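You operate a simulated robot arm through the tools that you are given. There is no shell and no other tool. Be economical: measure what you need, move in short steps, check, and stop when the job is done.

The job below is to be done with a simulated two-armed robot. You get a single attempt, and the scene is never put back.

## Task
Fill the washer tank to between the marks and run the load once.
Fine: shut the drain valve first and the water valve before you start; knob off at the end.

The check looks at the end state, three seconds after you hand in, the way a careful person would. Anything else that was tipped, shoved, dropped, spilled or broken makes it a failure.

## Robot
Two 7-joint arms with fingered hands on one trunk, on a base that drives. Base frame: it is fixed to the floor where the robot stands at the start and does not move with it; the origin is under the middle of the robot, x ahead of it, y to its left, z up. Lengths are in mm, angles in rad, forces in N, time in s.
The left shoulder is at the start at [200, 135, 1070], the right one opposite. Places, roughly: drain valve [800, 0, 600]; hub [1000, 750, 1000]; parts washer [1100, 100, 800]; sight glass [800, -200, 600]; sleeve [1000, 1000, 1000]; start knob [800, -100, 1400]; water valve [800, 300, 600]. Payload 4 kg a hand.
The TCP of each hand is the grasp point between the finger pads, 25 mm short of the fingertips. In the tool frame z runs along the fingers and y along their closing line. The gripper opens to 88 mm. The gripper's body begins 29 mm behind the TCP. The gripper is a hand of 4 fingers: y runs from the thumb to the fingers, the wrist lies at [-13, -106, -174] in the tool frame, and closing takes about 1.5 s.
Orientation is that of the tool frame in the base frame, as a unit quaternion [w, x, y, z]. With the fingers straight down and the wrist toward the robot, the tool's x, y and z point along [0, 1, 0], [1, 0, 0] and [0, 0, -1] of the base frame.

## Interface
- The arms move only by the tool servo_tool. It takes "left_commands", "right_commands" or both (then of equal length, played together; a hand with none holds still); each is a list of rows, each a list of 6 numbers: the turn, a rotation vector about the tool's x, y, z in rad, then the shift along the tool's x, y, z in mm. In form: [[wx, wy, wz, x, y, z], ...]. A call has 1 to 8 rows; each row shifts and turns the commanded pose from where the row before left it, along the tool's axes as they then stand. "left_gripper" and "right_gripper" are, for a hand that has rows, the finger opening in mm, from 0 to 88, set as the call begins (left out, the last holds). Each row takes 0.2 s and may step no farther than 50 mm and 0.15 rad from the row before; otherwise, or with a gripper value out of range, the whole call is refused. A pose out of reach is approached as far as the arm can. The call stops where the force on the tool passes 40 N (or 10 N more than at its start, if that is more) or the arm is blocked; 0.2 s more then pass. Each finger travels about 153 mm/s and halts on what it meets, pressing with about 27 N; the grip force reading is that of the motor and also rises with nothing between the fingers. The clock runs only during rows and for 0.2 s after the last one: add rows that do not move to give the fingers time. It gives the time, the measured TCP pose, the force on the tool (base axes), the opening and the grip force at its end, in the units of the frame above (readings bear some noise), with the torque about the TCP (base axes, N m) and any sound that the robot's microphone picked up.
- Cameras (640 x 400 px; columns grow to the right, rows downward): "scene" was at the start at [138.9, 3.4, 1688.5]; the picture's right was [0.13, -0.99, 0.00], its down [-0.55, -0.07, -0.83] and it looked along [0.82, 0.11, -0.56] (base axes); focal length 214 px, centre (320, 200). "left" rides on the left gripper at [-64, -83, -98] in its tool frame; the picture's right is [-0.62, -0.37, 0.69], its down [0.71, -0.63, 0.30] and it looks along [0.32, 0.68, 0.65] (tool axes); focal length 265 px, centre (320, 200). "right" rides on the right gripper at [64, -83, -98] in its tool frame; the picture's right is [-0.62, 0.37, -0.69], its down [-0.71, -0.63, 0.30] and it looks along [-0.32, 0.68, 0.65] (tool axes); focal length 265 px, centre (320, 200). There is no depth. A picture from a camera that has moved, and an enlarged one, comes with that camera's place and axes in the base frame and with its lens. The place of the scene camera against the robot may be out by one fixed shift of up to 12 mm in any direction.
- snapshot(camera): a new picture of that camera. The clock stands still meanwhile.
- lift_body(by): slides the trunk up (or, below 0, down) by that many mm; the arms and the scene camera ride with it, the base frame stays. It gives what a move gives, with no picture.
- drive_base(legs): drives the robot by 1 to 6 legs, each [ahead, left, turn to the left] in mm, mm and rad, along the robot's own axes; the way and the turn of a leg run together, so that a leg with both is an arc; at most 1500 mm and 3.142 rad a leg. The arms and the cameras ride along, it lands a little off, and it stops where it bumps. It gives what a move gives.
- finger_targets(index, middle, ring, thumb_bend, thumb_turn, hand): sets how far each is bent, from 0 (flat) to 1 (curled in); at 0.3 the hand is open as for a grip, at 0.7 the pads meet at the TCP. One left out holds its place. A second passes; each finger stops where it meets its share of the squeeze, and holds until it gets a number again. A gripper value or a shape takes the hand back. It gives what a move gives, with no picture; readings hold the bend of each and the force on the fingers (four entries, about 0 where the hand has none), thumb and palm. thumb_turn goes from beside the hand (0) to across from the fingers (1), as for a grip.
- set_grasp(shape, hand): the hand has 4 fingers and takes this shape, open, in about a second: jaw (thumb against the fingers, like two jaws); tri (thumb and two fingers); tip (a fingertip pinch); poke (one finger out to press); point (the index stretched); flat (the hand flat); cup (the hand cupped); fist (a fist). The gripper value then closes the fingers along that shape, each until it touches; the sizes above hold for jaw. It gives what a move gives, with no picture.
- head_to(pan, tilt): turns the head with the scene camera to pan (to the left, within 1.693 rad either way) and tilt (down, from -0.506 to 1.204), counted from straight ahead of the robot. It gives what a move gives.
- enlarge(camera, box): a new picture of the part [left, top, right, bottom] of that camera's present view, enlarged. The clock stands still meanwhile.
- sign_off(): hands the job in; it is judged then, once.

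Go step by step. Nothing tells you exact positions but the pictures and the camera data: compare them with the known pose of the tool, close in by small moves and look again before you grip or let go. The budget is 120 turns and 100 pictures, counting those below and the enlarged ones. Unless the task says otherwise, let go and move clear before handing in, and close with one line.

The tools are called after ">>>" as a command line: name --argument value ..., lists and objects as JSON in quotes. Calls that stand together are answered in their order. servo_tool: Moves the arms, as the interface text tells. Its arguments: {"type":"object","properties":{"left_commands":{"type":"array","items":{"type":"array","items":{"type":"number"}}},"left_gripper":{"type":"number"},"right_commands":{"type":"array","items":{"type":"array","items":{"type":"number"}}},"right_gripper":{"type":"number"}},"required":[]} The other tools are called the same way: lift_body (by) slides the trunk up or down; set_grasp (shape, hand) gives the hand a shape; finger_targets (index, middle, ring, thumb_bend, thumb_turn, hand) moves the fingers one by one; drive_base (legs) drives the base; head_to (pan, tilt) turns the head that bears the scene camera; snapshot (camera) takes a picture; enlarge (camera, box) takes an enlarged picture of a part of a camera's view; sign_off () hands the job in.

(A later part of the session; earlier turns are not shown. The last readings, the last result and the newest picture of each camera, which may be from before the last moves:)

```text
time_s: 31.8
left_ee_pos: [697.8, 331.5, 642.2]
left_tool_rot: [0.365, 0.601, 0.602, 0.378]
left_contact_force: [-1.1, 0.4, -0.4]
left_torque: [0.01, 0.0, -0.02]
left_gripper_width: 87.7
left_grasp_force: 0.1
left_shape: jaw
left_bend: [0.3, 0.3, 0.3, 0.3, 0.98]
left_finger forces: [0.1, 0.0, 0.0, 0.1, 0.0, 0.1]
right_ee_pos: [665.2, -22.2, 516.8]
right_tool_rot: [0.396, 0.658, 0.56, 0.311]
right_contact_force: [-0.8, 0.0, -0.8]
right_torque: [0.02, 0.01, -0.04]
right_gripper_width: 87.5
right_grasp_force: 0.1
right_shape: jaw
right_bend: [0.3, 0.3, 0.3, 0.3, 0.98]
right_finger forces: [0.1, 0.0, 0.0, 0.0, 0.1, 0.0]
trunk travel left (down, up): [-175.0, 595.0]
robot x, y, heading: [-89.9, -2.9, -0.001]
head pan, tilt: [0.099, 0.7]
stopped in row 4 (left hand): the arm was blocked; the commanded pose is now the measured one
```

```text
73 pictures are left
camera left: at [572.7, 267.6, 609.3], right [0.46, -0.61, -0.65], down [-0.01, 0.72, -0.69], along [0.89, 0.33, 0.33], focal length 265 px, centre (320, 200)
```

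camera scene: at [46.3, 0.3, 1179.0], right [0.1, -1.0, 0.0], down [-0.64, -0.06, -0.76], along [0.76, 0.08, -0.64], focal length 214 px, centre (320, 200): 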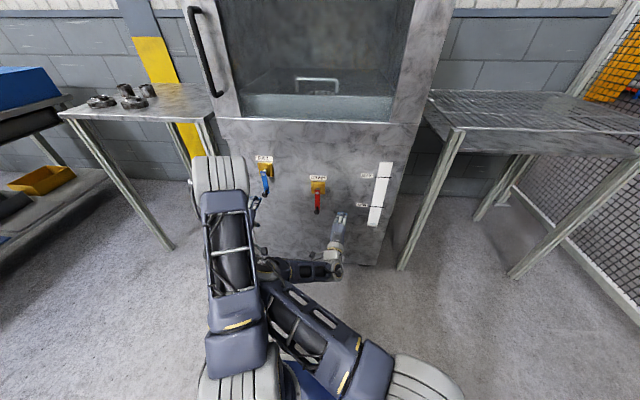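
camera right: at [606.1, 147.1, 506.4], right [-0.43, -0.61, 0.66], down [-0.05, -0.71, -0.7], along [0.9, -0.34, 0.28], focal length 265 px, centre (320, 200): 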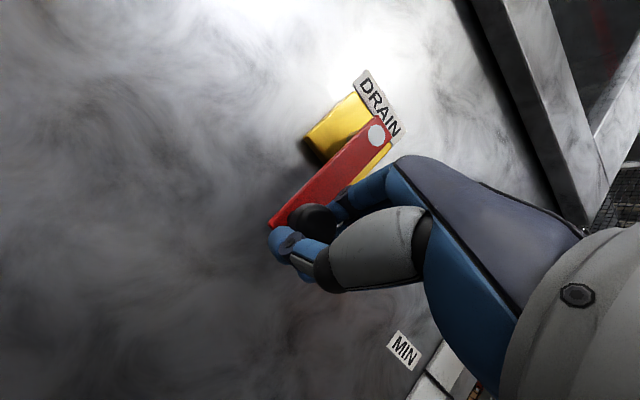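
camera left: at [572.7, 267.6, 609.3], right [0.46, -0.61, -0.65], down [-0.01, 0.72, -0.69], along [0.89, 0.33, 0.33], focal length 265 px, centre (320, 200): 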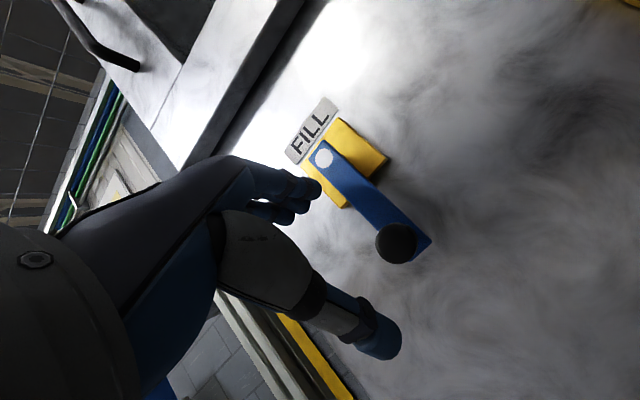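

The left arm is jammed against the right elbow, which sits inboard. I'll move the right hand off to the right.

>>> servo_tool --right_commands '[[0, 0, 0, -40, -5, -7], [0, 0, 0, -40, -5, -7], [0, 0, 0, -40, -5, -7], [0, 0, 0, -40, -5, -7], [0, 0, 0, -40, -5, -7], [0, 0, 0, 0, 0, 0]]'

>>> snapshot --camera "scene"

```text
time_s: 33.2
left_ee_pos: [697.7, 332.4, 638.6]
left_tool_rot: [0.366, 0.601, 0.602, 0.377]
left_contact_force: [-0.1, -0.3, -0.9]
left_torque: [0.04, 0.02, 0.03]
left_gripper_width: 87.8
left_grasp_force: 0.1
left_shape: jaw
left_bend: [0.3, 0.3, 0.3, 0.3, 0.98]
left_finger forces: [0.0, 0.0, 0.1, 0.1, 0.1, 0.0]
right_ee_pos: [572.3, -144.1, 568.9]
right_tool_rot: [0.397, 0.658, 0.56, 0.31]
right_contact_force: [-0.1, -0.1, 0.5]
right_torque: [-0.03, -0.01, -0.02]
right_gripper_width: 87.8
right_grasp_force: 0.0
right_shape: jaw
right_bend: [0.3, 0.3, 0.3, 0.3, 0.98]
right_finger forces: [0.0, 0.0, 0.0, 0.0, 0.0, 0.0]
right hand out of reach, approached as far as the arm can: row 2, 3, 4, 5
trunk travel left (down, up): [-175.0, 595.0]
robot x, y, heading: [-88.5, 0.4, 0.003]
head pan, tilt: [0.099, 0.7]
```

```text
72 pictures are left
camera scene: at [46.3, 0.3, 1179.0], right [0.1, -1.0, 0.0], down [-0.64, -0.06, -0.76], along [0.76, 0.08, -0.64], focal length 214 px, centre (320, 200)
```

scene: 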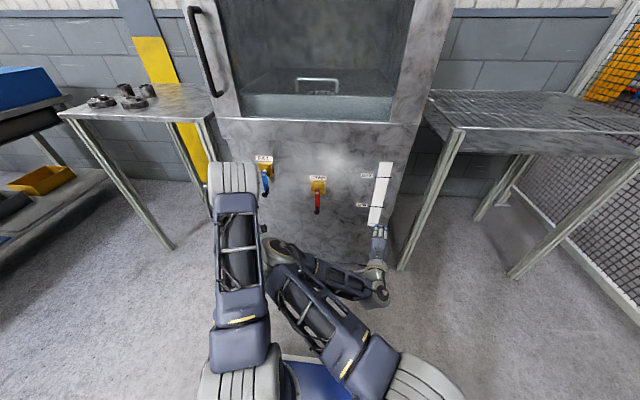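

The left arm's way is cluttered by the right elbow. Since the right hand works well directly ahead, I'll withdraw the left arm up again and shift the base left so the right hand handles the fill valve too.

>>> servo_tool --left_commands '[[0, 0, 0, -10, -16, -30], [0, 0, 0, -10, -16, -30], [0, 0, 0, -10, -16, -30], [0, 0, 0, 0, 0, 0]]'

>>> servo_tool --left_commands '[[0.133, 0, 0, 0, 0, 0], [0.133, 0, 0, 0, 0, 0], [0.133, 0, 0, 0, 0, 0], [0.133, 0, 0, 0, 0, 0], [0.133, 0, 0, 0, 0, 0], [0.133, 0, 0, 0, 0, 0], [0.133, 0, 0, 0, 0, 0], [0.133, 0, 0, 0, 0, 0]]'

>>> servo_tool --left_commands '[[0, 0, 0, -2.7, -18, -43], [0, 0, 0, -2.7, -18, -43], [0, 0, 0, -2.7, -18, -43], [0, 0, 0, -2.7, -18, -43], [0, 0, 0, -2.7, -18, -43], [0, 0, 0, -2.7, -18, -43], [0, 0, 0, -2.7, -18, -43], [0, 0, 0, -2.7, -18, -43]]'

>>> snapshot --camera "scene"

```text
time_s: 34.2
left_ee_pos: [594.4, 299.7, 637.4]
left_tool_rot: [0.364, 0.602, 0.603, 0.377]
left_contact_force: [-0.7, 0.5, 0.8]
left_torque: [-0.03, 0.02, 0.02]
left_gripper_width: 87.7
left_grasp_force: 0.0
left_shape: jaw
left_bend: [0.3, 0.3, 0.3, 0.3, 0.98]
left_finger forces: [0.0, 0.0, 0.0, 0.0, 0.1, 0.0]
right_ee_pos: [573.3, -144.3, 569.2]
right_tool_rot: [0.396, 0.657, 0.561, 0.31]
right_contact_force: [-0.3, 0.4, -0.3]
right_torque: [0.01, 0.02, 0.02]
right_gripper_width: 87.5
right_grasp_force: 0.0
right_shape: jaw
right_bend: [0.3, 0.3, 0.3, 0.3, 0.98]
right_finger forces: [0.0, 0.0, 0.0, 0.0, 0.0, 0.0]
trunk travel left (down, up): [-175.0, 595.0]
robot x, y, heading: [-90.6, -0.8, -0.0]
head pan, tilt: [0.099, 0.7]
```

```text
time_s: 36.0
left_ee_pos: [595.6, 300.6, 636.3]
left_tool_rot: [0.008, 0.704, 0.71, 0.019]
left_contact_force: [-0.1, -0.4, -0.5]
left_torque: [0.02, -0.01, -0.03]
left_gripper_width: 87.7
left_grasp_force: 0.1
left_shape: jaw
left_bend: [0.3, 0.3, 0.3, 0.3, 0.98]
left_finger forces: [0.0, 0.0, 0.0, 0.0, 0.1, 0.0]
right_ee_pos: [573.2, -142.8, 569.2]
right_tool_rot: [0.396, 0.658, 0.561, 0.309]
right_contact_force: [-0.1, -0.2, -0.2]
right_torque: [-0.02, 0.03, 0.0]
right_gripper_width: 88.2
right_grasp_force: 0.1
right_shape: jaw
right_bend: [0.3, 0.3, 0.3, 0.3, 0.98]
right_finger forces: [0.0, 0.0, 0.0, 0.0, 0.0, 0.0]
trunk travel left (down, up): [-175.0, 595.0]
robot x, y, heading: [-92.1, -0.2, -0.001]
head pan, tilt: [0.099, 0.7]
```

```text
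time_s: 37.8
left_ee_pos: [437.0, 271.1, 975.2]
left_tool_rot: [0.009, 0.704, 0.71, 0.019]
left_contact_force: [0.4, -1.3, 0.0]
left_torque: [-0.01, -0.02, 0.01]
left_gripper_width: 87.9
left_grasp_force: 0.0
left_shape: jaw
left_bend: [0.3, 0.3, 0.3, 0.3, 0.98]
left_finger forces: [0.0, 0.0, 0.1, 0.1, 0.0, 0.1]
right_ee_pos: [574.1, -143.4, 569.1]
right_tool_rot: [0.396, 0.657, 0.561, 0.311]
right_contact_force: [0.3, 0.3, -0.2]
right_torque: [-0.02, 0.02, 0.02]
right_gripper_width: 87.7
right_grasp_force: 0.1
right_shape: jaw
right_bend: [0.3, 0.3, 0.3, 0.3, 0.98]
right_finger forces: [0.1, 0.1, 0.1, 0.0, 0.1, 0.0]
trunk travel left (down, up): [-175.0, 595.0]
robot x, y, heading: [-86.7, -1.0, 0.001]
head pan, tilt: [0.099, 0.7]
```

```text
71 pictures are left
camera scene: at [46.3, 0.3, 1178.9], right [0.1, -1.0, 0.0], down [-0.64, -0.06, -0.76], along [0.76, 0.08, -0.64], focal length 214 px, centre (320, 200)
```

scene: 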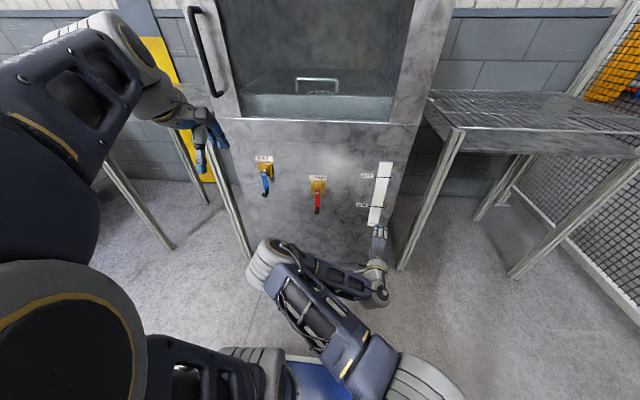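

Left arm is clear. I lift it a bit more, drive left 240 mm, and square the right hand up again.

>>> servo_tool --left_commands '[[0, 0, 0, 0, -24, -37], [0, 0, 0, 0, -24, -37], [0, 0, 0, 0, -24, -37], [0, 0, 0, 0, -24, -37]]'

>>> drive_base --legs '[[0, 240, 0]]'

>>> servo_tool --right_commands '[[-0.007, 0.087, -0.027, 40, 0, 0], [-0.007, 0.087, -0.027, 40, 0, 0], [0, 0, 0, 40, 20, 0], [0, 0, 0, 40, 20, 0], [0, 0, 0, 40, 20, 0], [0, 0, 0, 20, 20, 0]]'

>>> snapshot --camera "right"

>>> snapshot --camera "scene"

```text
time_s: 38.8
left_ee_pos: [334.5, 269.1, 1119.5]
left_tool_rot: [0.01, 0.704, 0.709, 0.018]
left_contact_force: [-0.8, 0.0, -0.6]
left_torque: [0.0, 0.01, -0.03]
left_gripper_width: 87.7
left_grasp_force: 0.1
left_shape: jaw
left_bend: [0.3, 0.3, 0.3, 0.3, 0.98]
left_finger forces: [0.1, 0.0, 0.0, 0.0, 0.0, 0.0]
right_ee_pos: [572.6, -144.3, 569.0]
right_tool_rot: [0.396, 0.658, 0.561, 0.31]
right_contact_force: [-0.1, -0.1, -0.3]
right_torque: [0.01, 0.02, 0.03]
right_gripper_width: 87.5
right_grasp_force: 0.1
right_shape: jaw
right_bend: [0.3, 0.3, 0.3, 0.3, 0.98]
right_finger forces: [0.0, 0.1, 0.1, 0.0, 0.0, 0.0]
trunk travel left (down, up): [-175.0, 595.0]
robot x, y, heading: [-88.0, 0.9, 0.002]
head pan, tilt: [0.099, 0.7]
```

```text
time_s: 40.5
left_ee_pos: [336.2, 505.5, 1119.6]
left_tool_rot: [0.008, 0.706, 0.708, 0.018]
left_contact_force: [-0.2, -0.3, -0.3]
left_torque: [0.04, 0.03, -0.02]
left_gripper_width: 87.5
left_grasp_force: 0.1
left_shape: jaw
left_bend: [0.3, 0.3, 0.3, 0.3, 0.98]
left_finger forces: [0.0, 0.0, 0.0, 0.0, 0.0, 0.0]
right_ee_pos: [571.4, 91.8, 568.5]
right_tool_rot: [0.396, 0.658, 0.56, 0.31]
right_contact_force: [0.1, 0.4, 0.5]
right_torque: [0.01, -0.01, 0.01]
right_gripper_width: 87.9
right_grasp_force: 0.0
right_shape: jaw
right_bend: [0.3, 0.3, 0.3, 0.3, 0.98]
right_finger forces: [0.1, 0.0, 0.1, 0.0, 0.0, 0.1]
trunk travel left (down, up): [-175.0, 595.0]
robot x, y, heading: [-87.7, 233.2, -0.005]
head pan, tilt: [0.099, 0.7]
```

```text
time_s: 41.6
left_ee_pos: [334.6, 505.9, 1118.5]
left_tool_rot: [0.009, 0.705, 0.709, 0.02]
left_contact_force: [0.0, 0.3, -0.6]
left_torque: [0.02, -0.02, 0.03]
left_gripper_width: 87.6
left_grasp_force: 0.0
left_shape: jaw
left_bend: [0.3, 0.3, 0.3, 0.3, 0.98]
left_finger forces: [0.1, 0.0, 0.0, 0.0, 0.0, 0.1]
right_ee_pos: [621.2, 145.4, 600.3]
right_tool_rot: [0.396, 0.667, 0.543, 0.32]
right_contact_force: [-0.4, -0.6, -0.3]
right_torque: [-0.02, 0.0, 0.01]
right_gripper_width: 87.9
right_grasp_force: 0.1
right_shape: jaw
right_bend: [0.3, 0.3, 0.3, 0.3, 0.97]
right_finger forces: [0.1, 0.1, 0.0, 0.0, 0.0, 0.1]
trunk travel left (down, up): [-175.0, 595.0]
robot x, y, heading: [-87.1, 242.0, -0.004]
head pan, tilt: [0.099, 0.7]
stopped in row 5 (right hand): the arm was blocked; the commanded pose is now the measured one
```

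```text
70 pictures are left
camera right: at [512.1, 234.0, 575.2], right [-0.55, -0.51, 0.66], down [-0.18, -0.69, -0.7], along [0.82, -0.5, 0.29], focal length 265 px, centre (320, 200)
```

right: 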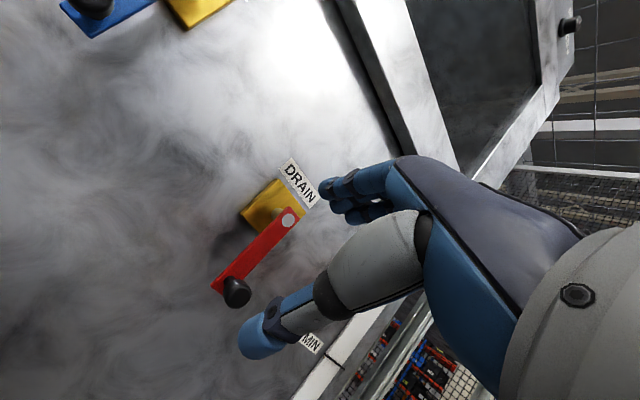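

```text
69 pictures are left
camera scene: at [47.0, 237.7, 1179.0], right [0.09, -1.0, 0.0], down [-0.64, -0.06, -0.76], along [0.76, 0.07, -0.64], focal length 214 px, centre (320, 200)
```

scene: 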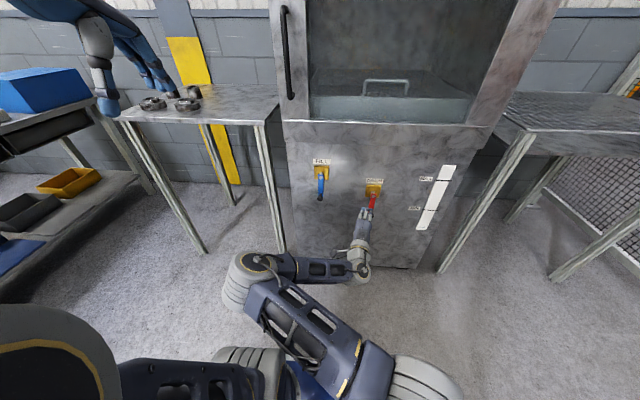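

The wrist seems to be at a limit in this spot; try backing off a little and sliding left.

>>> servo_tool --right_commands '[[0, 0, 0, 20, -14, -26], [0, 0, 0, 20, -14, -26], [0, 0, 0, 30, -3, -5], [0, 0, 0, 30, -3, -5], [0, 0, 0, 30, -3, -5], [0, 0, 0, 30, -3, -5]]'

>>> servo_tool --right_commands '[[0, 0.07, 0, 0, 0, 0], [0, 0.07, 0, 0, 0, 0], [0, 0.07, 0, 0, 0, 0]]'

>>> snapshot --camera "scene"

```text
time_s: 42.2
left_ee_pos: [335.6, 504.1, 1118.4]
left_tool_rot: [0.009, 0.706, 0.708, 0.018]
left_contact_force: [-0.8, -0.2, 0.2]
left_torque: [0.0, 0.02, -0.04]
left_gripper_width: 87.6
left_grasp_force: 0.0
left_shape: jaw
left_bend: [0.3, 0.3, 0.3, 0.3, 0.98]
left_finger forces: [0.0, 0.0, 0.0, 0.0, 0.1, 0.0]
right_ee_pos: [587.1, 86.0, 603.8]
right_tool_rot: [0.423, 0.726, 0.463, 0.282]
right_contact_force: [0.0, -0.4, -0.5]
right_torque: [-0.03, 0.01, 0.0]
right_gripper_width: 88.0
right_grasp_force: 0.1
right_shape: jaw
right_bend: [0.3, 0.3, 0.3, 0.3, 0.98]
right_finger forces: [0.1, 0.0, 0.1, 0.0, 0.1, 0.0]
trunk travel left (down, up): [-175.0, 595.0]
robot x, y, heading: [-90.4, 238.0, -0.007]
head pan, tilt: [0.099, 0.7]
stopped in row 2 (right hand): the arm was blocked; the commanded pose is now the measured one
```

```text
time_s: 43.0
left_ee_pos: [335.4, 504.7, 1117.9]
left_tool_rot: [0.009, 0.706, 0.708, 0.019]
left_contact_force: [0.7, -1.1, 0.4]
left_torque: [-0.02, 0.01, 0.03]
left_gripper_width: 87.9
left_grasp_force: 0.0
left_shape: jaw
left_bend: [0.3, 0.3, 0.3, 0.3, 0.98]
left_finger forces: [0.1, 0.0, 0.1, 0.0, 0.0, 0.0]
right_ee_pos: [587.5, 87.9, 604.9]
right_tool_rot: [0.372, 0.691, 0.507, 0.357]
right_contact_force: [-0.3, 0.4, 0.4]
right_torque: [0.0, 0.0, 0.02]
right_gripper_width: 88.0
right_grasp_force: 0.0
right_shape: jaw
right_bend: [0.3, 0.3, 0.3, 0.3, 0.98]
right_finger forces: [0.0, 0.1, 0.0, 0.0, 0.1, 0.0]
trunk travel left (down, up): [-175.0, 595.0]
robot x, y, heading: [-88.8, 237.1, -0.004]
head pan, tilt: [0.099, 0.7]
```

```text
68 pictures are left
camera scene: at [47.0, 237.7, 1179.0], right [0.09, -1.0, 0.0], down [-0.64, -0.06, -0.76], along [0.76, 0.07, -0.64], focal length 214 px, centre (320, 200)
```

scene: 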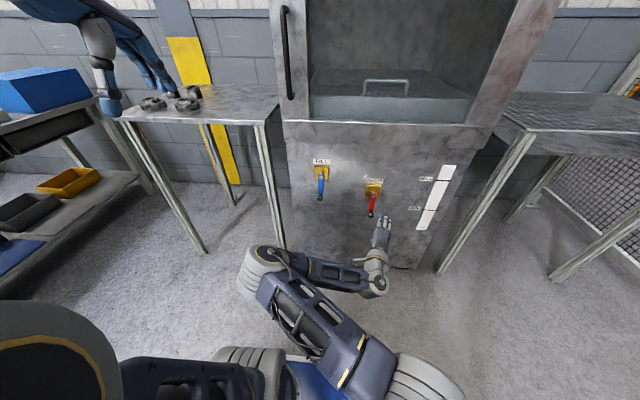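

The right arm's inboard elbow is the trouble. I'll bring the right hand back to fingers-down and raise it, to reset its posture.

>>> servo_tool --right_commands '[[0.136, 0.003, -0.034, 0, 0, 0], [0.136, 0.003, -0.034, 0, 0, 0], [0.136, 0.003, -0.034, 0, 0, 0], [0.136, 0.003, -0.034, 0, 0, 0], [0.136, 0.003, -0.034, 0, 0, 0], [0.136, 0.003, -0.034, 0, 0, 0], [0.136, 0.003, -0.034, 0, 0, 0], [0.136, 0.003, -0.034, 0, 0, 0]]'

>>> servo_tool --right_commands '[[0, 0, 0, -10, 0, -45], [0, 0, 0, -10, 0, -45], [0, 0, 0, -10, 0, -45], [0, 0, 0, -10, 0, -45], [0, 0, 0, -10, 0, -45], [0, 0, 0, -10, 0, -45], [0, 0, 0, -10, 0, -45], [0, 0, 0, -10, 0, -45]]'

>>> snapshot --camera "scene"

>>> enlarge --camera "scene" --box '[300, 140, 460, 240]'

```text
time_s: 44.8
left_ee_pos: [336.5, 504.8, 1120.2]
left_tool_rot: [0.009, 0.706, 0.707, 0.019]
left_contact_force: [-0.3, 0.0, 0.1]
left_torque: [-0.01, -0.01, -0.01]
left_gripper_width: 87.8
left_grasp_force: 0.2
left_shape: jaw
left_bend: [0.3, 0.3, 0.3, 0.3, 0.98]
left_finger forces: [0.0, 0.0, 0.0, 0.0, 0.0, 0.0]
right_ee_pos: [585.6, 110.7, 618.8]
right_tool_rot: [-0.002, 0.708, 0.706, -0.001]
right_contact_force: [-0.6, -0.8, 0.1]
right_torque: [0.0, -0.03, -0.01]
right_gripper_width: 87.8
right_grasp_force: 0.0
right_shape: jaw
right_bend: [0.3, 0.3, 0.3, 0.3, 0.98]
right_finger forces: [0.0, 0.0, 0.1, 0.0, 0.0, 0.0]
right hand out of reach, approached as far as the arm can: row 8
trunk travel left (down, up): [-175.0, 595.0]
robot x, y, heading: [-89.1, 235.8, -0.006]
head pan, tilt: [0.099, 0.7]
```

```text
time_s: 46.6
left_ee_pos: [334.7, 506.6, 1118.7]
left_tool_rot: [0.009, 0.706, 0.708, 0.019]
left_contact_force: [-0.2, 0.5, 0.8]
left_torque: [0.01, -0.01, -0.01]
left_gripper_width: 87.8
left_grasp_force: 0.1
left_shape: jaw
left_bend: [0.3, 0.3, 0.3, 0.3, 0.98]
left_finger forces: [0.0, 0.0, 0.0, 0.0, 0.0, 0.0]
right_ee_pos: [584.9, 33.9, 960.4]
right_tool_rot: [0.002, 0.707, 0.707, 0.002]
right_contact_force: [-0.2, -0.9, 0.2]
right_torque: [0.03, 0.0, 0.0]
right_gripper_width: 88.0
right_grasp_force: 0.0
right_shape: jaw
right_bend: [0.3, 0.3, 0.3, 0.3, 0.98]
right_finger forces: [0.0, 0.0, 0.0, 0.0, 0.0, 0.0]
right hand out of reach, approached as far as the arm can: row 8
trunk travel left (down, up): [-175.0, 595.0]
robot x, y, heading: [-87.0, 238.2, -0.006]
head pan, tilt: [0.099, 0.7]
```

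```text
67 pictures are left
camera scene: at [47.0, 237.7, 1178.9], right [0.09, -1.0, 0.0], down [-0.64, -0.06, -0.76], along [0.76, 0.07, -0.64], focal length 214 px, centre (320, 200)
```

scene: 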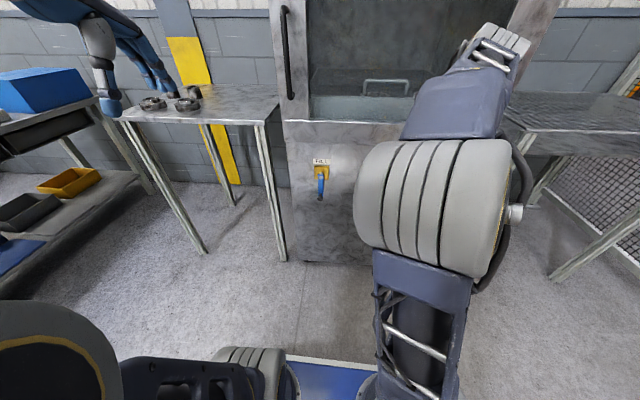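

```text
4.00 times, centred on (380, 190) of scene
camera zoom: at [47.0, 237.7, 1178.9], right [0.09, -1.0, 0.0], down [-0.64, -0.06, -0.76], along [0.76, 0.07, -0.64], focal length 858 px, centre (80, 240)
```

zoom: 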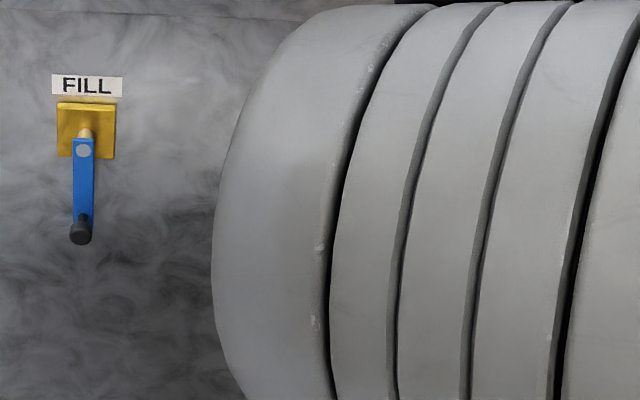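

The right arm's posture is normal again. I'll retract it up and back, shift the base right by 140 mm, and use the left hand for the fill valve.

>>> servo_tool --right_commands '[[0, 0, 0, -10, -26, -30], [0, 0, 0, -10, -26, -30], [0, 0, 0, -10, -26, -30], [0, 0, 0, -10, -26, -30], [0, 0, 0, -10, -26, -30]]'

>>> drive_base --legs '[[0, -140, 0]]'

>>> snapshot --camera "scene"

```text
time_s: 47.8
left_ee_pos: [336.5, 505.5, 1118.5]
left_tool_rot: [0.009, 0.706, 0.708, 0.019]
left_contact_force: [0.5, 0.3, 0.1]
left_torque: [-0.01, 0.01, 0.02]
left_gripper_width: 87.9
left_grasp_force: 0.1
left_shape: jaw
left_bend: [0.3, 0.3, 0.3, 0.3, 0.98]
left_finger forces: [0.0, 0.0, 0.0, 0.1, 0.0, 0.1]
right_ee_pos: [454.0, -13.2, 1110.1]
right_tool_rot: [-0.002, 0.708, 0.706, 0.001]
right_contact_force: [0.3, -0.7, -0.2]
right_torque: [0.03, 0.02, 0.01]
right_gripper_width: 87.7
right_grasp_force: 0.1
right_shape: jaw
right_bend: [0.3, 0.3, 0.3, 0.3, 0.98]
right_finger forces: [0.1, 0.0, 0.0, 0.0, 0.0, 0.1]
trunk travel left (down, up): [-175.0, 595.0]
robot x, y, heading: [-86.7, 239.4, -0.003]
head pan, tilt: [0.099, 0.7]
```

```text
time_s: 49.1
left_ee_pos: [334.7, 366.4, 1118.8]
left_tool_rot: [0.008, 0.706, 0.708, 0.018]
left_contact_force: [-0.1, 0.0, 0.2]
left_torque: [0.03, -0.04, -0.03]
left_gripper_width: 87.7
left_grasp_force: 0.1
left_shape: jaw
left_bend: [0.3, 0.3, 0.3, 0.3, 0.98]
left_finger forces: [0.0, 0.0, 0.0, 0.0, 0.1, 0.0]
right_ee_pos: [456.1, -150.4, 1109.7]
right_tool_rot: [-0.001, 0.708, 0.706, 0.001]
right_contact_force: [1.5, -0.7, 0.3]
right_torque: [0.01, -0.01, 0.0]
right_gripper_width: 87.7
right_grasp_force: 0.0
right_shape: jaw
right_bend: [0.3, 0.3, 0.3, 0.3, 0.98]
right_finger forces: [0.1, 0.0, 0.0, 0.0, 0.1, 0.1]
trunk travel left (down, up): [-175.0, 595.0]
robot x, y, heading: [-87.4, 99.8, -0.0]
head pan, tilt: [0.099, 0.7]
```

```text
65 pictures are left
camera scene: at [46.4, 99.3, 1179.0], right [0.1, -1.0, 0.0], down [-0.64, -0.06, -0.76], along [0.76, 0.07, -0.64], focal length 214 px, centre (320, 200)
```

scene: 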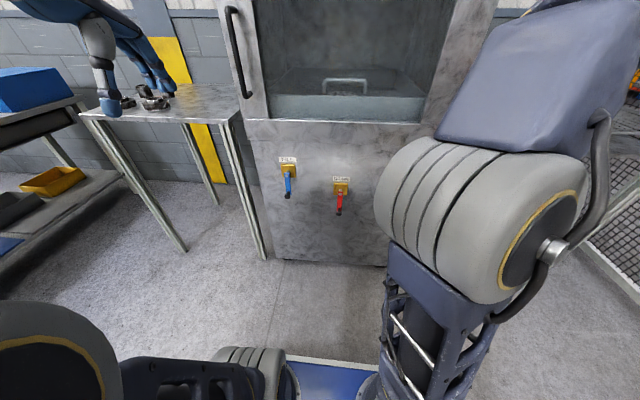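

The right elbow hides the sight glass; I'll swing the right hand out to the right and take the left hand down as before.

>>> servo_tool --right_commands '[[0, 0, 0, -45, 0, 0], [0, 0, 0, -45, 0, 0], [0, 0, 0, -45, 0, 0], [0, 0, 0, -45, 0, 0], [0, 0, 0, -45, 0, 0], [0, 0, 0, -45, 0, 0]]' --left_commands '[[0, 0, 0, -8, 21, 41], [0, 0, 0, -8, 21, 41], [0, 0, 0, -8, 21, 41], [0, 0, 0, -8, 21, 41], [0, 0, 0, -8, 21, 41], [0, 0, 0, -8, 21, 41]]'

>>> snapshot --camera "scene"

```text
time_s: 50.5
left_ee_pos: [471.5, 323.2, 876.0]
left_tool_rot: [0.008, 0.705, 0.709, 0.019]
left_contact_force: [0.3, 0.2, 0.4]
left_torque: [0.0, 0.02, 0.01]
left_gripper_width: 87.7
left_grasp_force: 0.1
left_shape: jaw
left_bend: [0.3, 0.3, 0.3, 0.3, 0.98]
left_finger forces: [0.0, 0.1, 0.0, 0.0, 0.0, 0.0]
right_ee_pos: [439.1, -380.2, 1082.1]
right_tool_rot: [-0.003, 0.707, 0.707, 0.0]
right_contact_force: [-0.3, -0.3, 0.7]
right_torque: [0.01, 0.03, -0.02]
right_gripper_width: 87.8
right_grasp_force: 0.1
right_shape: jaw
right_bend: [0.3, 0.3, 0.3, 0.3, 0.98]
right_finger forces: [0.1, 0.1, 0.0, 0.0, 0.1, 0.0]
right hand out of reach, approached as far as the arm can: row 5, 6
trunk travel left (down, up): [-175.0, 595.0]
robot x, y, heading: [-87.5, 98.3, -0.008]
head pan, tilt: [0.099, 0.7]
```

```text
64 pictures are left
camera scene: at [46.4, 99.4, 1179.0], right [0.1, -1.0, 0.0], down [-0.64, -0.06, -0.76], along [0.76, 0.07, -0.64], focal length 214 px, centre (320, 200)
```

scene: 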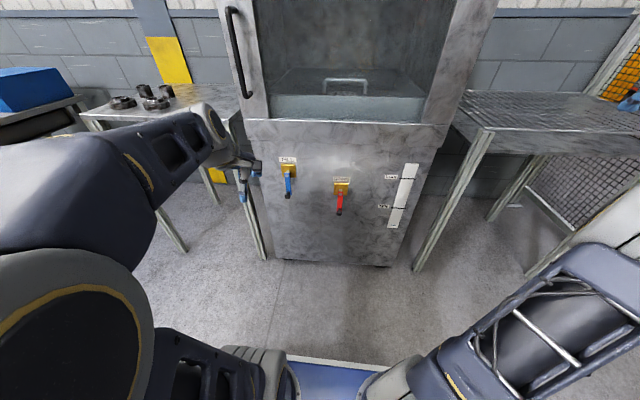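

Good view now. Continue the left hand down and turn it forward.

>>> servo_tool --left_commands '[[0, 0, 0, -1, 21, 41], [0, 0, 0, -1, 21, 41], [0, 0, 0, -1, 21, 41], [0, 0, 0, -1, 21, 41], [0, 0, 0, -1, 21, 41], [0, 0, 0, -1, 21, 41]]'

>>> servo_tool --left_commands '[[-0.133, 0, 0, 0, 0, 0], [-0.133, 0, 0, 0, 0, 0], [-0.133, 0, 0, 0, 0, 0], [-0.133, 0, 0, 0, 0, 0], [-0.133, 0, 0, 0, 0, 0], [-0.133, 0, 0, 0, 0, 0], [-0.133, 0, 0, 0, 0, 0], [-0.133, 0, 0, 0, 0, 0]]'

>>> snapshot --camera "left"

>>> snapshot --camera "scene"

```text
time_s: 51.9
left_ee_pos: [606.6, 322.5, 637.0]
left_tool_rot: [0.009, 0.705, 0.709, 0.018]
left_contact_force: [-0.1, 0.1, -0.2]
left_torque: [0.03, -0.02, -0.02]
left_gripper_width: 87.8
left_grasp_force: 0.1
left_shape: jaw
left_bend: [0.3, 0.3, 0.3, 0.3, 0.98]
left_finger forces: [0.1, 0.0, 0.0, 0.1, 0.0, 0.0]
right_ee_pos: [438.0, -383.4, 1083.5]
right_tool_rot: [-0.003, 0.708, 0.707, 0.001]
right_contact_force: [0.1, -0.1, 0.0]
right_torque: [0.02, -0.03, -0.02]
right_gripper_width: 87.7
right_grasp_force: 0.1
right_shape: jaw
right_bend: [0.3, 0.3, 0.3, 0.3, 0.98]
right_finger forces: [0.0, 0.0, 0.0, 0.0, 0.0, 0.1]
trunk travel left (down, up): [-175.0, 595.0]
robot x, y, heading: [-85.9, 99.4, -0.002]
head pan, tilt: [0.099, 0.7]
```

```text
time_s: 53.7
left_ee_pos: [607.1, 321.1, 636.5]
left_tool_rot: [0.367, 0.603, 0.601, 0.375]
left_contact_force: [-0.8, -0.1, 0.8]
left_torque: [-0.02, 0.01, 0.01]
left_gripper_width: 87.7
left_grasp_force: 0.1
left_shape: jaw
left_bend: [0.3, 0.3, 0.3, 0.3, 0.98]
left_finger forces: [0.0, 0.0, 0.0, 0.0, 0.1, 0.0]
right_ee_pos: [441.3, -382.4, 1082.7]
right_tool_rot: [-0.002, 0.708, 0.706, 0.001]
right_contact_force: [0.8, -0.9, 0.3]
right_torque: [-0.01, -0.03, 0.03]
right_gripper_width: 87.9
right_grasp_force: 0.0
right_shape: jaw
right_bend: [0.3, 0.3, 0.3, 0.3, 0.98]
right_finger forces: [0.0, 0.0, 0.1, 0.1, 0.0, 0.0]
trunk travel left (down, up): [-175.0, 595.0]
robot x, y, heading: [-89.6, 100.6, -0.003]
head pan, tilt: [0.099, 0.7]
```

```text
63 pictures are left
camera left: at [480.9, 256.7, 603.8], right [0.46, -0.61, -0.65], down [-0.01, 0.72, -0.69], along [0.89, 0.32, 0.32], focal length 265 px, centre (320, 200)
```

left: 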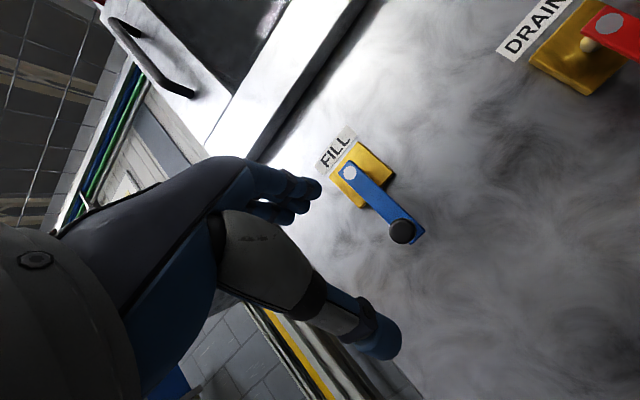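

```text
62 pictures are left
camera scene: at [46.4, 99.3, 1179.0], right [0.1, -1.0, 0.0], down [-0.64, -0.06, -0.76], along [0.76, 0.07, -0.64], focal length 214 px, centre (320, 200)
```

scene: 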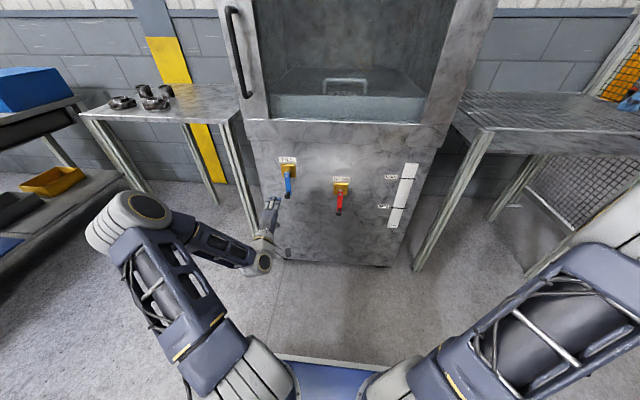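

Good posture with the elbow out. Ball ≈ [735, 310, 613]; advancing.

>>> servo_tool --left_commands '[[0, 0, 0, -1, 8.7, 29.5], [0, 0, 0, -1, 8.7, 29.5], [0, 0, 0, -1, 8.7, 29.5], [0, 0, 0, 0, 0, 0]]'

>>> snapshot --camera "left"

```text
time_s: 54.7
left_ee_pos: [698.1, 318.7, 620.9]
left_tool_rot: [0.365, 0.604, 0.601, 0.374]
left_contact_force: [-0.4, -0.1, -0.3]
left_torque: [-0.01, 0.0, 0.04]
left_gripper_width: 87.6
left_grasp_force: 0.1
left_shape: jaw
left_bend: [0.3, 0.3, 0.3, 0.3, 0.98]
left_finger forces: [0.1, 0.0, 0.1, 0.0, 0.1, 0.0]
right_ee_pos: [439.4, -381.0, 1082.5]
right_tool_rot: [-0.002, 0.708, 0.707, 0.001]
right_contact_force: [0.3, 0.0, 0.4]
right_torque: [-0.03, -0.01, -0.03]
right_gripper_width: 87.9
right_grasp_force: 0.0
right_shape: jaw
right_bend: [0.3, 0.3, 0.3, 0.3, 0.98]
right_finger forces: [0.1, 0.0, 0.0, 0.0, 0.1, 0.0]
trunk travel left (down, up): [-175.0, 595.0]
robot x, y, heading: [-89.7, 98.1, -0.004]
head pan, tilt: [0.099, 0.7]
```

```text
61 pictures are left
camera left: at [573.0, 254.9, 587.9], right [0.45, -0.61, -0.65], down [-0.02, 0.72, -0.69], along [0.89, 0.32, 0.32], focal length 265 px, centre (320, 200)
```

left: 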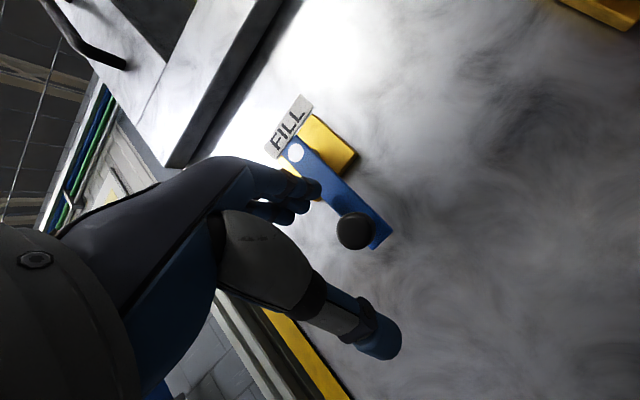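

Aligned. I advance only to shallow depth (so the fingers don't jam on the bar) and close on the ball.

>>> servo_tool --left_commands '[[0, 0, 0, 0, 1, 10], [0, 0, 0, 0, 1, 10], [0, 0, 0, 0, 0, 0]]'

>>> servo_tool --left_commands '[[0, 0, 0, 0, 0, 0], [0, 0, 0, 0, 0, 0], [0, 0, 0, 0, 0, 0], [0, 0, 0, 0, 0, 0]]' --left_gripper 10

>>> snapshot --camera "left"

>>> enlarge --camera "scene" --box '[250, 130, 430, 243]'

```text
time_s: 55.5
left_ee_pos: [715.8, 320.2, 612.1]
left_tool_rot: [0.365, 0.603, 0.602, 0.375]
left_contact_force: [-0.5, 0.2, -0.3]
left_torque: [-0.02, -0.01, -0.01]
left_gripper_width: 88.1
left_grasp_force: 0.1
left_shape: jaw
left_bend: [0.3, 0.3, 0.3, 0.3, 0.98]
left_finger forces: [0.0, 0.1, 0.1, 0.0, 0.0, 0.0]
right_ee_pos: [439.0, -382.5, 1083.0]
right_tool_rot: [-0.002, 0.708, 0.707, 0.001]
right_contact_force: [0.2, -0.1, -0.7]
right_torque: [0.03, 0.02, 0.05]
right_gripper_width: 87.9
right_grasp_force: 0.1
right_shape: jaw
right_bend: [0.3, 0.3, 0.3, 0.3, 0.98]
right_finger forces: [0.1, 0.0, 0.1, 0.0, 0.0, 0.1]
trunk travel left (down, up): [-175.0, 595.0]
robot x, y, heading: [-90.3, 100.8, -0.007]
head pan, tilt: [0.099, 0.7]
```

```text
time_s: 56.5
left_ee_pos: [716.8, 319.1, 611.6]
left_tool_rot: [0.366, 0.604, 0.601, 0.375]
left_contact_force: [4.2, -0.1, 7.8]
left_torque: [-0.06, -0.15, 0.02]
left_gripper_width: 11.1
left_grasp_force: 0.0
left_shape: jaw
left_bend: [0.47, 0.63, 0.62, 0.74, 1.0]
left_finger forces: [8.8, 0.1, 0.1, 0.0, 0.0, 0.0]
right_ee_pos: [438.4, -382.0, 1083.0]
right_tool_rot: [-0.002, 0.708, 0.706, 0.001]
right_contact_force: [0.6, 0.4, -0.1]
right_torque: [0.0, 0.0, 0.02]
right_gripper_width: 87.8
right_grasp_force: 0.0
right_shape: jaw
right_bend: [0.3, 0.3, 0.3, 0.3, 0.98]
right_finger forces: [0.0, 0.1, 0.0, 0.0, 0.0, 0.1]
trunk travel left (down, up): [-175.0, 595.0]
robot x, y, heading: [-85.7, 102.0, -0.004]
head pan, tilt: [0.099, 0.7]
```

```text
60 pictures are left
camera left: at [591.1, 255.3, 580.5], right [0.46, -0.61, -0.65], down [-0.02, 0.72, -0.69], along [0.89, 0.32, 0.32], focal length 265 px, centre (320, 200)
```

left: 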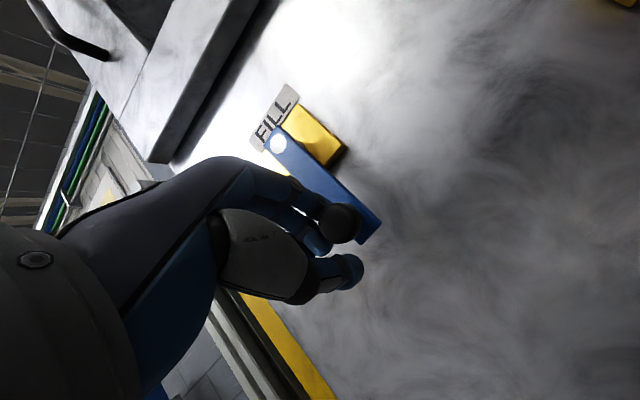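

```text
3.54 times, centred on (340, 186) of scene
camera zoom: at [46.3, 99.2, 1179.0], right [0.1, -1.0, 0.0], down [-0.64, -0.06, -0.76], along [0.76, 0.07, -0.64], focal length 759 px, centre (249, 248)
```

zoom: 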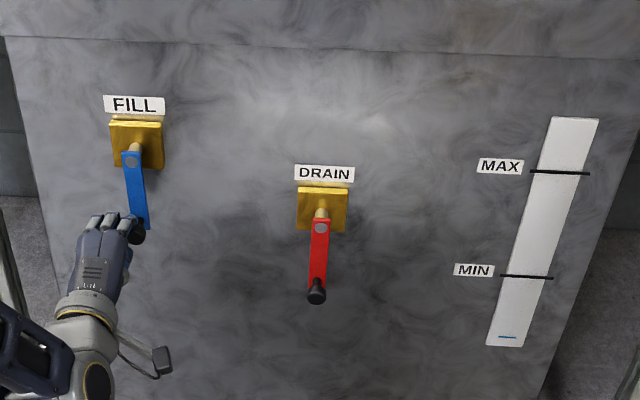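

The ball sits just off the index finger; I'll reopen, shift 12 mm right and slightly deeper, and close again.

>>> servo_tool --left_commands '[[0, 0, 0, 0, 0, 0], [0, 0, 0, 0, 0, 0], [0, 0, 0, 0, 0, 0], [0, 0, 0, -13, 2, 5], [0, 0, 0, 0, 0, 0]]' --left_gripper 80

>>> servo_tool --left_commands '[[0, 0, 0, 0, 0, 0], [0, 0, 0, 0, 0, 0], [0, 0, 0, 0, 0, 0], [0, 0, 0, 0, 0, 0]]' --left_gripper 8

>>> snapshot --camera "left"

```text
time_s: 57.5
left_ee_pos: [718.5, 308.7, 611.7]
left_tool_rot: [0.366, 0.603, 0.602, 0.375]
left_contact_force: [-12.6, 0.8, 1.4]
left_torque: [-0.07, -0.52, -0.07]
left_gripper_width: 80.0
left_grasp_force: 0.1
left_shape: jaw
left_bend: [0.3, 0.32, 0.3, 0.32, 0.98]
left_finger forces: [12.6, 0.1, 0.1, 0.1, 0.0, 0.0]
right_ee_pos: [438.3, -382.0, 1083.1]
right_tool_rot: [-0.002, 0.707, 0.707, 0.001]
right_contact_force: [0.4, -0.3, 0.0]
right_torque: [0.0, 0.0, 0.02]
right_gripper_width: 87.7
right_grasp_force: 0.1
right_shape: jaw
right_bend: [0.3, 0.3, 0.3, 0.3, 0.98]
right_finger forces: [0.0, 0.0, 0.0, 0.1, 0.1, 0.0]
trunk travel left (down, up): [-175.0, 595.0]
robot x, y, heading: [-92.0, 99.8, -0.003]
head pan, tilt: [0.099, 0.7]
stopped in row 5 (left hand): the force on the tool passed its limit at 54 N (the readings are from after the stop); the commanded pose is now the measured one
```

```text
time_s: 58.5
left_ee_pos: [719.1, 308.3, 611.6]
left_tool_rot: [0.366, 0.603, 0.602, 0.375]
left_contact_force: [2.8, 0.6, 7.6]
left_torque: [-0.05, -0.2, 0.09]
left_gripper_width: 8.6
left_grasp_force: 0.0
left_shape: jaw
left_bend: [0.51, 0.64, 0.64, 0.73, 1.0]
left_finger forces: [7.8, 0.1, 0.1, 0.0, 0.1, 0.0]
right_ee_pos: [437.5, -381.1, 1083.1]
right_tool_rot: [-0.002, 0.708, 0.707, 0.001]
right_contact_force: [1.2, 0.4, -0.1]
right_torque: [-0.02, -0.02, 0.0]
right_gripper_width: 88.0
right_grasp_force: 0.2
right_shape: jaw
right_bend: [0.3, 0.3, 0.3, 0.3, 0.98]
right_finger forces: [0.1, 0.1, 0.1, 0.0, 0.1, 0.0]
trunk travel left (down, up): [-175.0, 595.0]
robot x, y, heading: [-91.6, 100.5, -0.002]
head pan, tilt: [0.099, 0.7]
```

```text
58 pictures are left
camera left: at [593.7, 245.1, 579.2], right [0.46, -0.61, -0.65], down [-0.02, 0.72, -0.69], along [0.89, 0.32, 0.32], focal length 265 px, centre (320, 200)
```

left: 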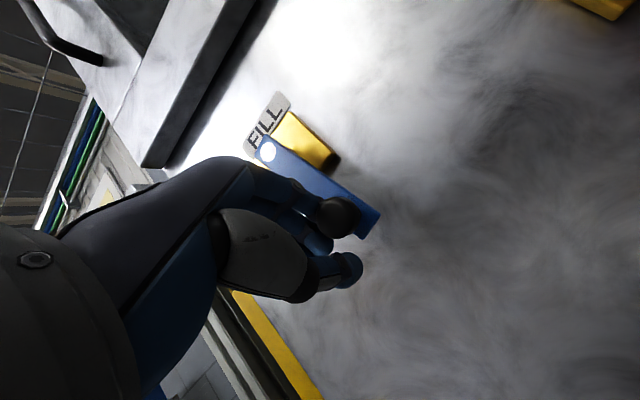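

The ball is above the hand's closing line; open slightly, raise about 12 mm, and close.

>>> servo_tool --left_commands '[[0, 0, 0, 0, 0, 0], [0, 0, 0, 0, 0, 0], [0, 0, 0, 0, 6, -3], [0, 0, 0, 0, 6, -3], [0, 0, 0, 0, 0, 0]]' --left_gripper 65

>>> servo_tool --left_commands '[[0, 0, 0, 0, 0, 0], [0, 0, 0, 0, 0, 0], [0, 0, 0, 0, 0, 0], [0, 0, 0, 0, 0, 0]]' --left_gripper 8

>>> snapshot --camera "left"

```text
time_s: 59.7
left_ee_pos: [718.5, 307.5, 624.6]
left_tool_rot: [0.366, 0.603, 0.602, 0.374]
left_contact_force: [-0.1, 0.3, 0.0]
left_torque: [0.03, 0.01, 0.0]
left_gripper_width: 64.5
left_grasp_force: 0.0
left_shape: jaw
left_bend: [0.27, 0.36, 0.33, 0.55, 0.99]
left_finger forces: [0.0, 0.0, 0.0, 0.1, 0.1, 0.0]
right_ee_pos: [438.4, -381.5, 1082.7]
right_tool_rot: [-0.001, 0.708, 0.706, 0.0]
right_contact_force: [0.1, 0.2, 0.7]
right_torque: [0.0, 0.0, 0.02]
right_gripper_width: 87.9
right_grasp_force: 0.0
right_shape: jaw
right_bend: [0.3, 0.3, 0.3, 0.3, 0.98]
right_finger forces: [0.0, 0.0, 0.0, 0.0, 0.0, 0.1]
trunk travel left (down, up): [-175.0, 595.0]
robot x, y, heading: [-89.6, 98.1, -0.0]
head pan, tilt: [0.099, 0.7]
```

```text
time_s: 60.7
left_ee_pos: [718.8, 309.1, 625.1]
left_tool_rot: [0.366, 0.604, 0.602, 0.374]
left_contact_force: [1.6, 0.3, 3.4]
left_torque: [-0.03, -0.08, 0.01]
left_gripper_width: 8.6
left_grasp_force: 0.1
left_shape: jaw
left_bend: [0.56, 0.64, 0.64, 0.73, 1.0]
left_finger forces: [3.1, 0.0, 0.0, 0.1, 0.4, 0.0]
right_ee_pos: [438.0, -381.0, 1083.0]
right_tool_rot: [-0.002, 0.707, 0.707, 0.0]
right_contact_force: [-0.2, 0.2, -0.2]
right_torque: [-0.04, -0.03, -0.06]
right_gripper_width: 88.1
right_grasp_force: 0.0
right_shape: jaw
right_bend: [0.3, 0.3, 0.3, 0.3, 0.98]
right_finger forces: [0.0, 0.0, 0.0, 0.1, 0.0, 0.0]
trunk travel left (down, up): [-175.0, 595.0]
robot x, y, heading: [-90.4, 97.8, 0.001]
head pan, tilt: [0.099, 0.7]
```

```text
57 pictures are left
camera left: at [593.0, 244.5, 592.3], right [0.45, -0.61, -0.65], down [-0.02, 0.72, -0.69], along [0.89, 0.32, 0.32], focal length 265 px, centre (320, 200)
```

left: 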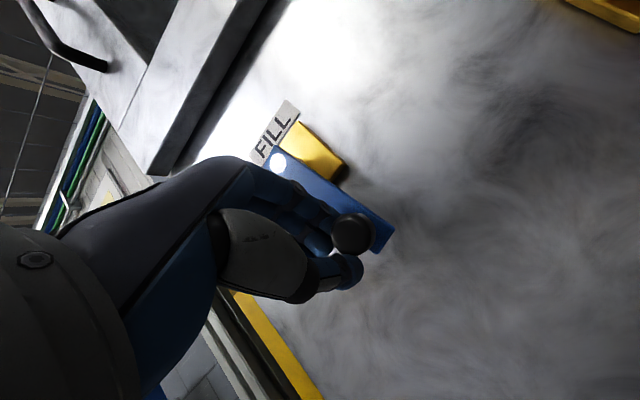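

The ball now lies between index and thumb. Firming the grip and swinging the first third of the arc to the right.

>>> servo_tool --left_commands '[[0, 0, 0, 0, 0, 0], [0, 0, 0, 0, 0, 0], [0, 0, 0, -17, 1.5, -0.8], [0, 0, 0, -16.4, 4.5, -2.2], [0, 0, 0, -15.1, 7.2, -3.6]]' --left_gripper 0

>>> enlarge --camera "scene" --box '[250, 130, 430, 243]'

```text
time_s: 61.9
left_ee_pos: [718.1, 261.0, 637.4]
left_tool_rot: [0.366, 0.602, 0.602, 0.376]
left_contact_force: [-1.7, 11.1, 8.6]
left_torque: [-0.21, -0.19, 0.17]
left_gripper_width: 0.0
left_grasp_force: 26.7
left_shape: jaw
left_bend: [0.72, 0.7, 0.7, 0.78, 1.0]
left_finger forces: [11.0, 0.0, 0.0, 0.0, 0.0, 0.0]
right_ee_pos: [437.5, -379.8, 1082.9]
right_tool_rot: [-0.002, 0.707, 0.707, 0.001]
right_contact_force: [0.4, -0.5, 0.5]
right_torque: [-0.02, 0.02, 0.01]
right_gripper_width: 87.7
right_grasp_force: 0.2
right_shape: jaw
right_bend: [0.3, 0.3, 0.3, 0.3, 0.98]
right_finger forces: [0.1, 0.0, 0.0, 0.0, 0.1, 0.0]
trunk travel left (down, up): [-175.0, 595.0]
robot x, y, heading: [-89.8, 101.1, -0.004]
head pan, tilt: [0.099, 0.7]
```

```text
3.54 times, centred on (340, 186) of scene
camera zoom: at [45.9, 99.6, 1179.1], right [0.1, -1.0, 0.0], down [-0.64, -0.06, -0.77], along [0.76, 0.07, -0.64], focal length 759 px, centre (249, 248)
```

zoom: 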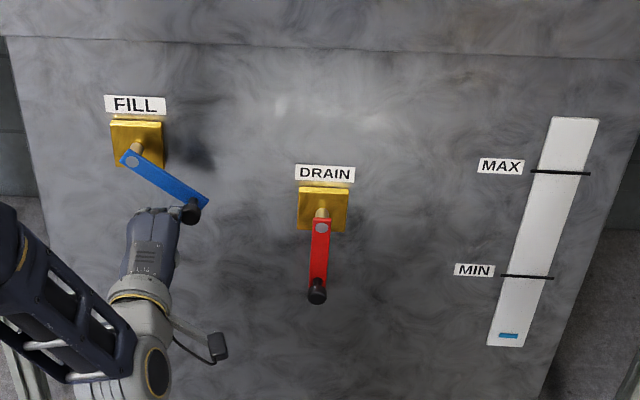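

The fill valve is already part open and the level is starting to rise. I'll hold and measure the fill rate.

>>> servo_tool --left_commands '[[0, 0, 0, 0, 0, 0], [0, 0, 0, 0, 0, 0], [0, 0, 0, 0, 0, 0], [0, 0, 0, 0, 0, 0], [0, 0, 0, 0, 0, 0]]'

>>> enlarge --camera "scene" --box '[370, 150, 434, 240]'

```text
time_s: 63.1
left_ee_pos: [716.2, 259.7, 638.8]
left_tool_rot: [0.366, 0.603, 0.602, 0.375]
left_contact_force: [-3.1, 16.7, 13.1]
left_torque: [-0.36, -0.23, 0.25]
left_gripper_width: 0.2
left_grasp_force: 27.0
left_shape: jaw
left_bend: [0.72, 0.7, 0.7, 0.78, 1.0]
left_finger forces: [17.0, 0.0, 0.0, 0.0, 0.0, 0.0]
right_ee_pos: [439.0, -381.4, 1083.7]
right_tool_rot: [-0.002, 0.708, 0.707, 0.001]
right_contact_force: [1.2, 0.3, -0.5]
right_torque: [0.03, -0.02, 0.01]
right_gripper_width: 87.9
right_grasp_force: 0.0
right_shape: jaw
right_bend: [0.3, 0.3, 0.3, 0.3, 0.98]
right_finger forces: [0.0, 0.0, 0.0, 0.0, 0.0, 0.0]
trunk travel left (down, up): [-175.0, 595.0]
robot x, y, heading: [-88.4, 101.0, -0.004]
head pan, tilt: [0.099, 0.7]
```

```text
4.44 times, centred on (402, 195) of scene
camera zoom: at [45.8, 99.5, 1179.1], right [0.1, -1.0, 0.0], down [-0.64, -0.06, -0.77], along [0.76, 0.07, -0.64], focal length 953 px, centre (-44, 222)
```

zoom: 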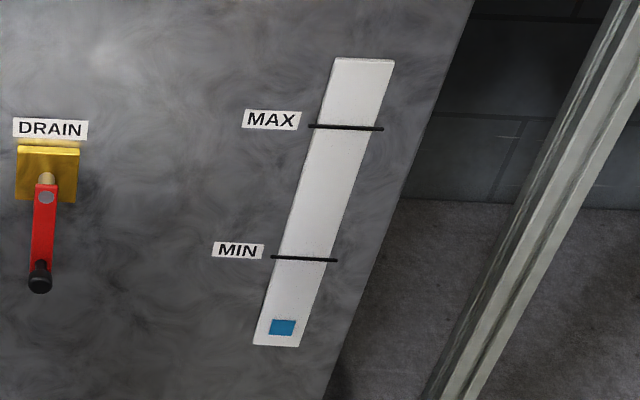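

About 5 px/s toward a MIN–MAX band of 130 px: plenty of time. While it fills, I withdraw the hand to go round to the other side of the ball for closing.

>>> servo_tool --left_commands '[[0, 0, 0, 3, -15, -26], [0, 0, 0, 3, -15, -26], [0, 0, 0, 0, 0, 0]]'

>>> enlarge --camera "scene" --box '[250, 130, 430, 243]'

>>> snapshot --camera "left"

```text
time_s: 63.9
left_ee_pos: [657.9, 264.4, 636.0]
left_tool_rot: [0.367, 0.604, 0.601, 0.374]
left_contact_force: [-0.5, -1.4, -0.3]
left_torque: [0.05, 0.02, 0.0]
left_gripper_width: 0.0
left_grasp_force: 27.2
left_shape: jaw
left_bend: [0.72, 0.7, 0.7, 0.78, 1.0]
left_finger forces: [0.0, 0.1, 0.0, 0.0, 0.0, 0.1]
right_ee_pos: [439.3, -381.5, 1083.0]
right_tool_rot: [-0.002, 0.707, 0.707, 0.001]
right_contact_force: [0.3, 0.2, 0.0]
right_torque: [0.02, 0.0, 0.02]
right_gripper_width: 88.2
right_grasp_force: 0.0
right_shape: jaw
right_bend: [0.3, 0.3, 0.3, 0.3, 0.98]
right_finger forces: [0.0, 0.0, 0.0, 0.1, 0.0, 0.0]
trunk travel left (down, up): [-175.0, 595.0]
robot x, y, heading: [-91.2, 95.5, -0.001]
head pan, tilt: [0.099, 0.7]
```

```text
3.54 times, centred on (340, 186) of scene
camera zoom: at [46.2, 99.2, 1179.0], right [0.1, -1.0, 0.0], down [-0.64, -0.06, -0.76], along [0.76, 0.07, -0.64], focal length 759 px, centre (249, 248)
```

zoom: 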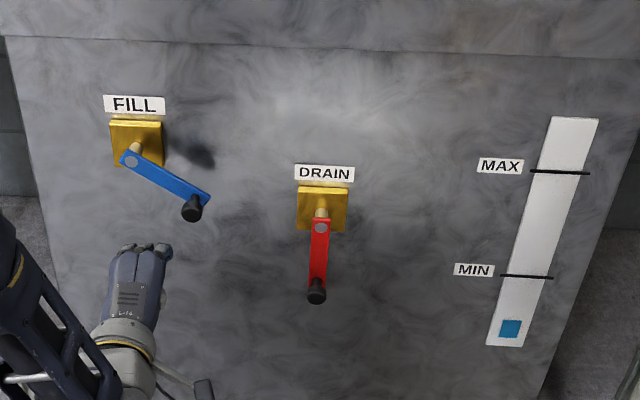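

```text
53 pictures are left
camera left: at [532.3, 201.3, 603.6], right [0.45, -0.61, -0.65], down [-0.02, 0.72, -0.69], along [0.89, 0.32, 0.32], focal length 265 px, centre (320, 200)
```

left: 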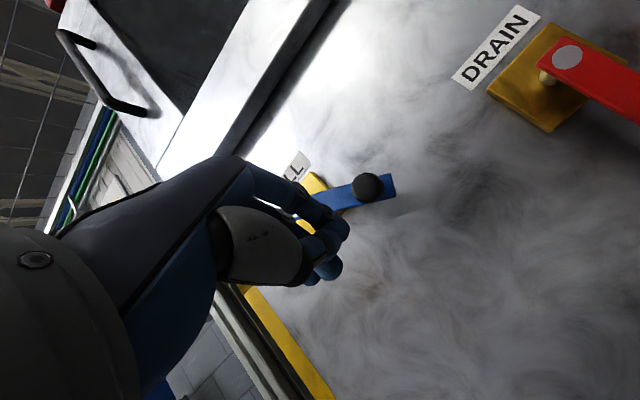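

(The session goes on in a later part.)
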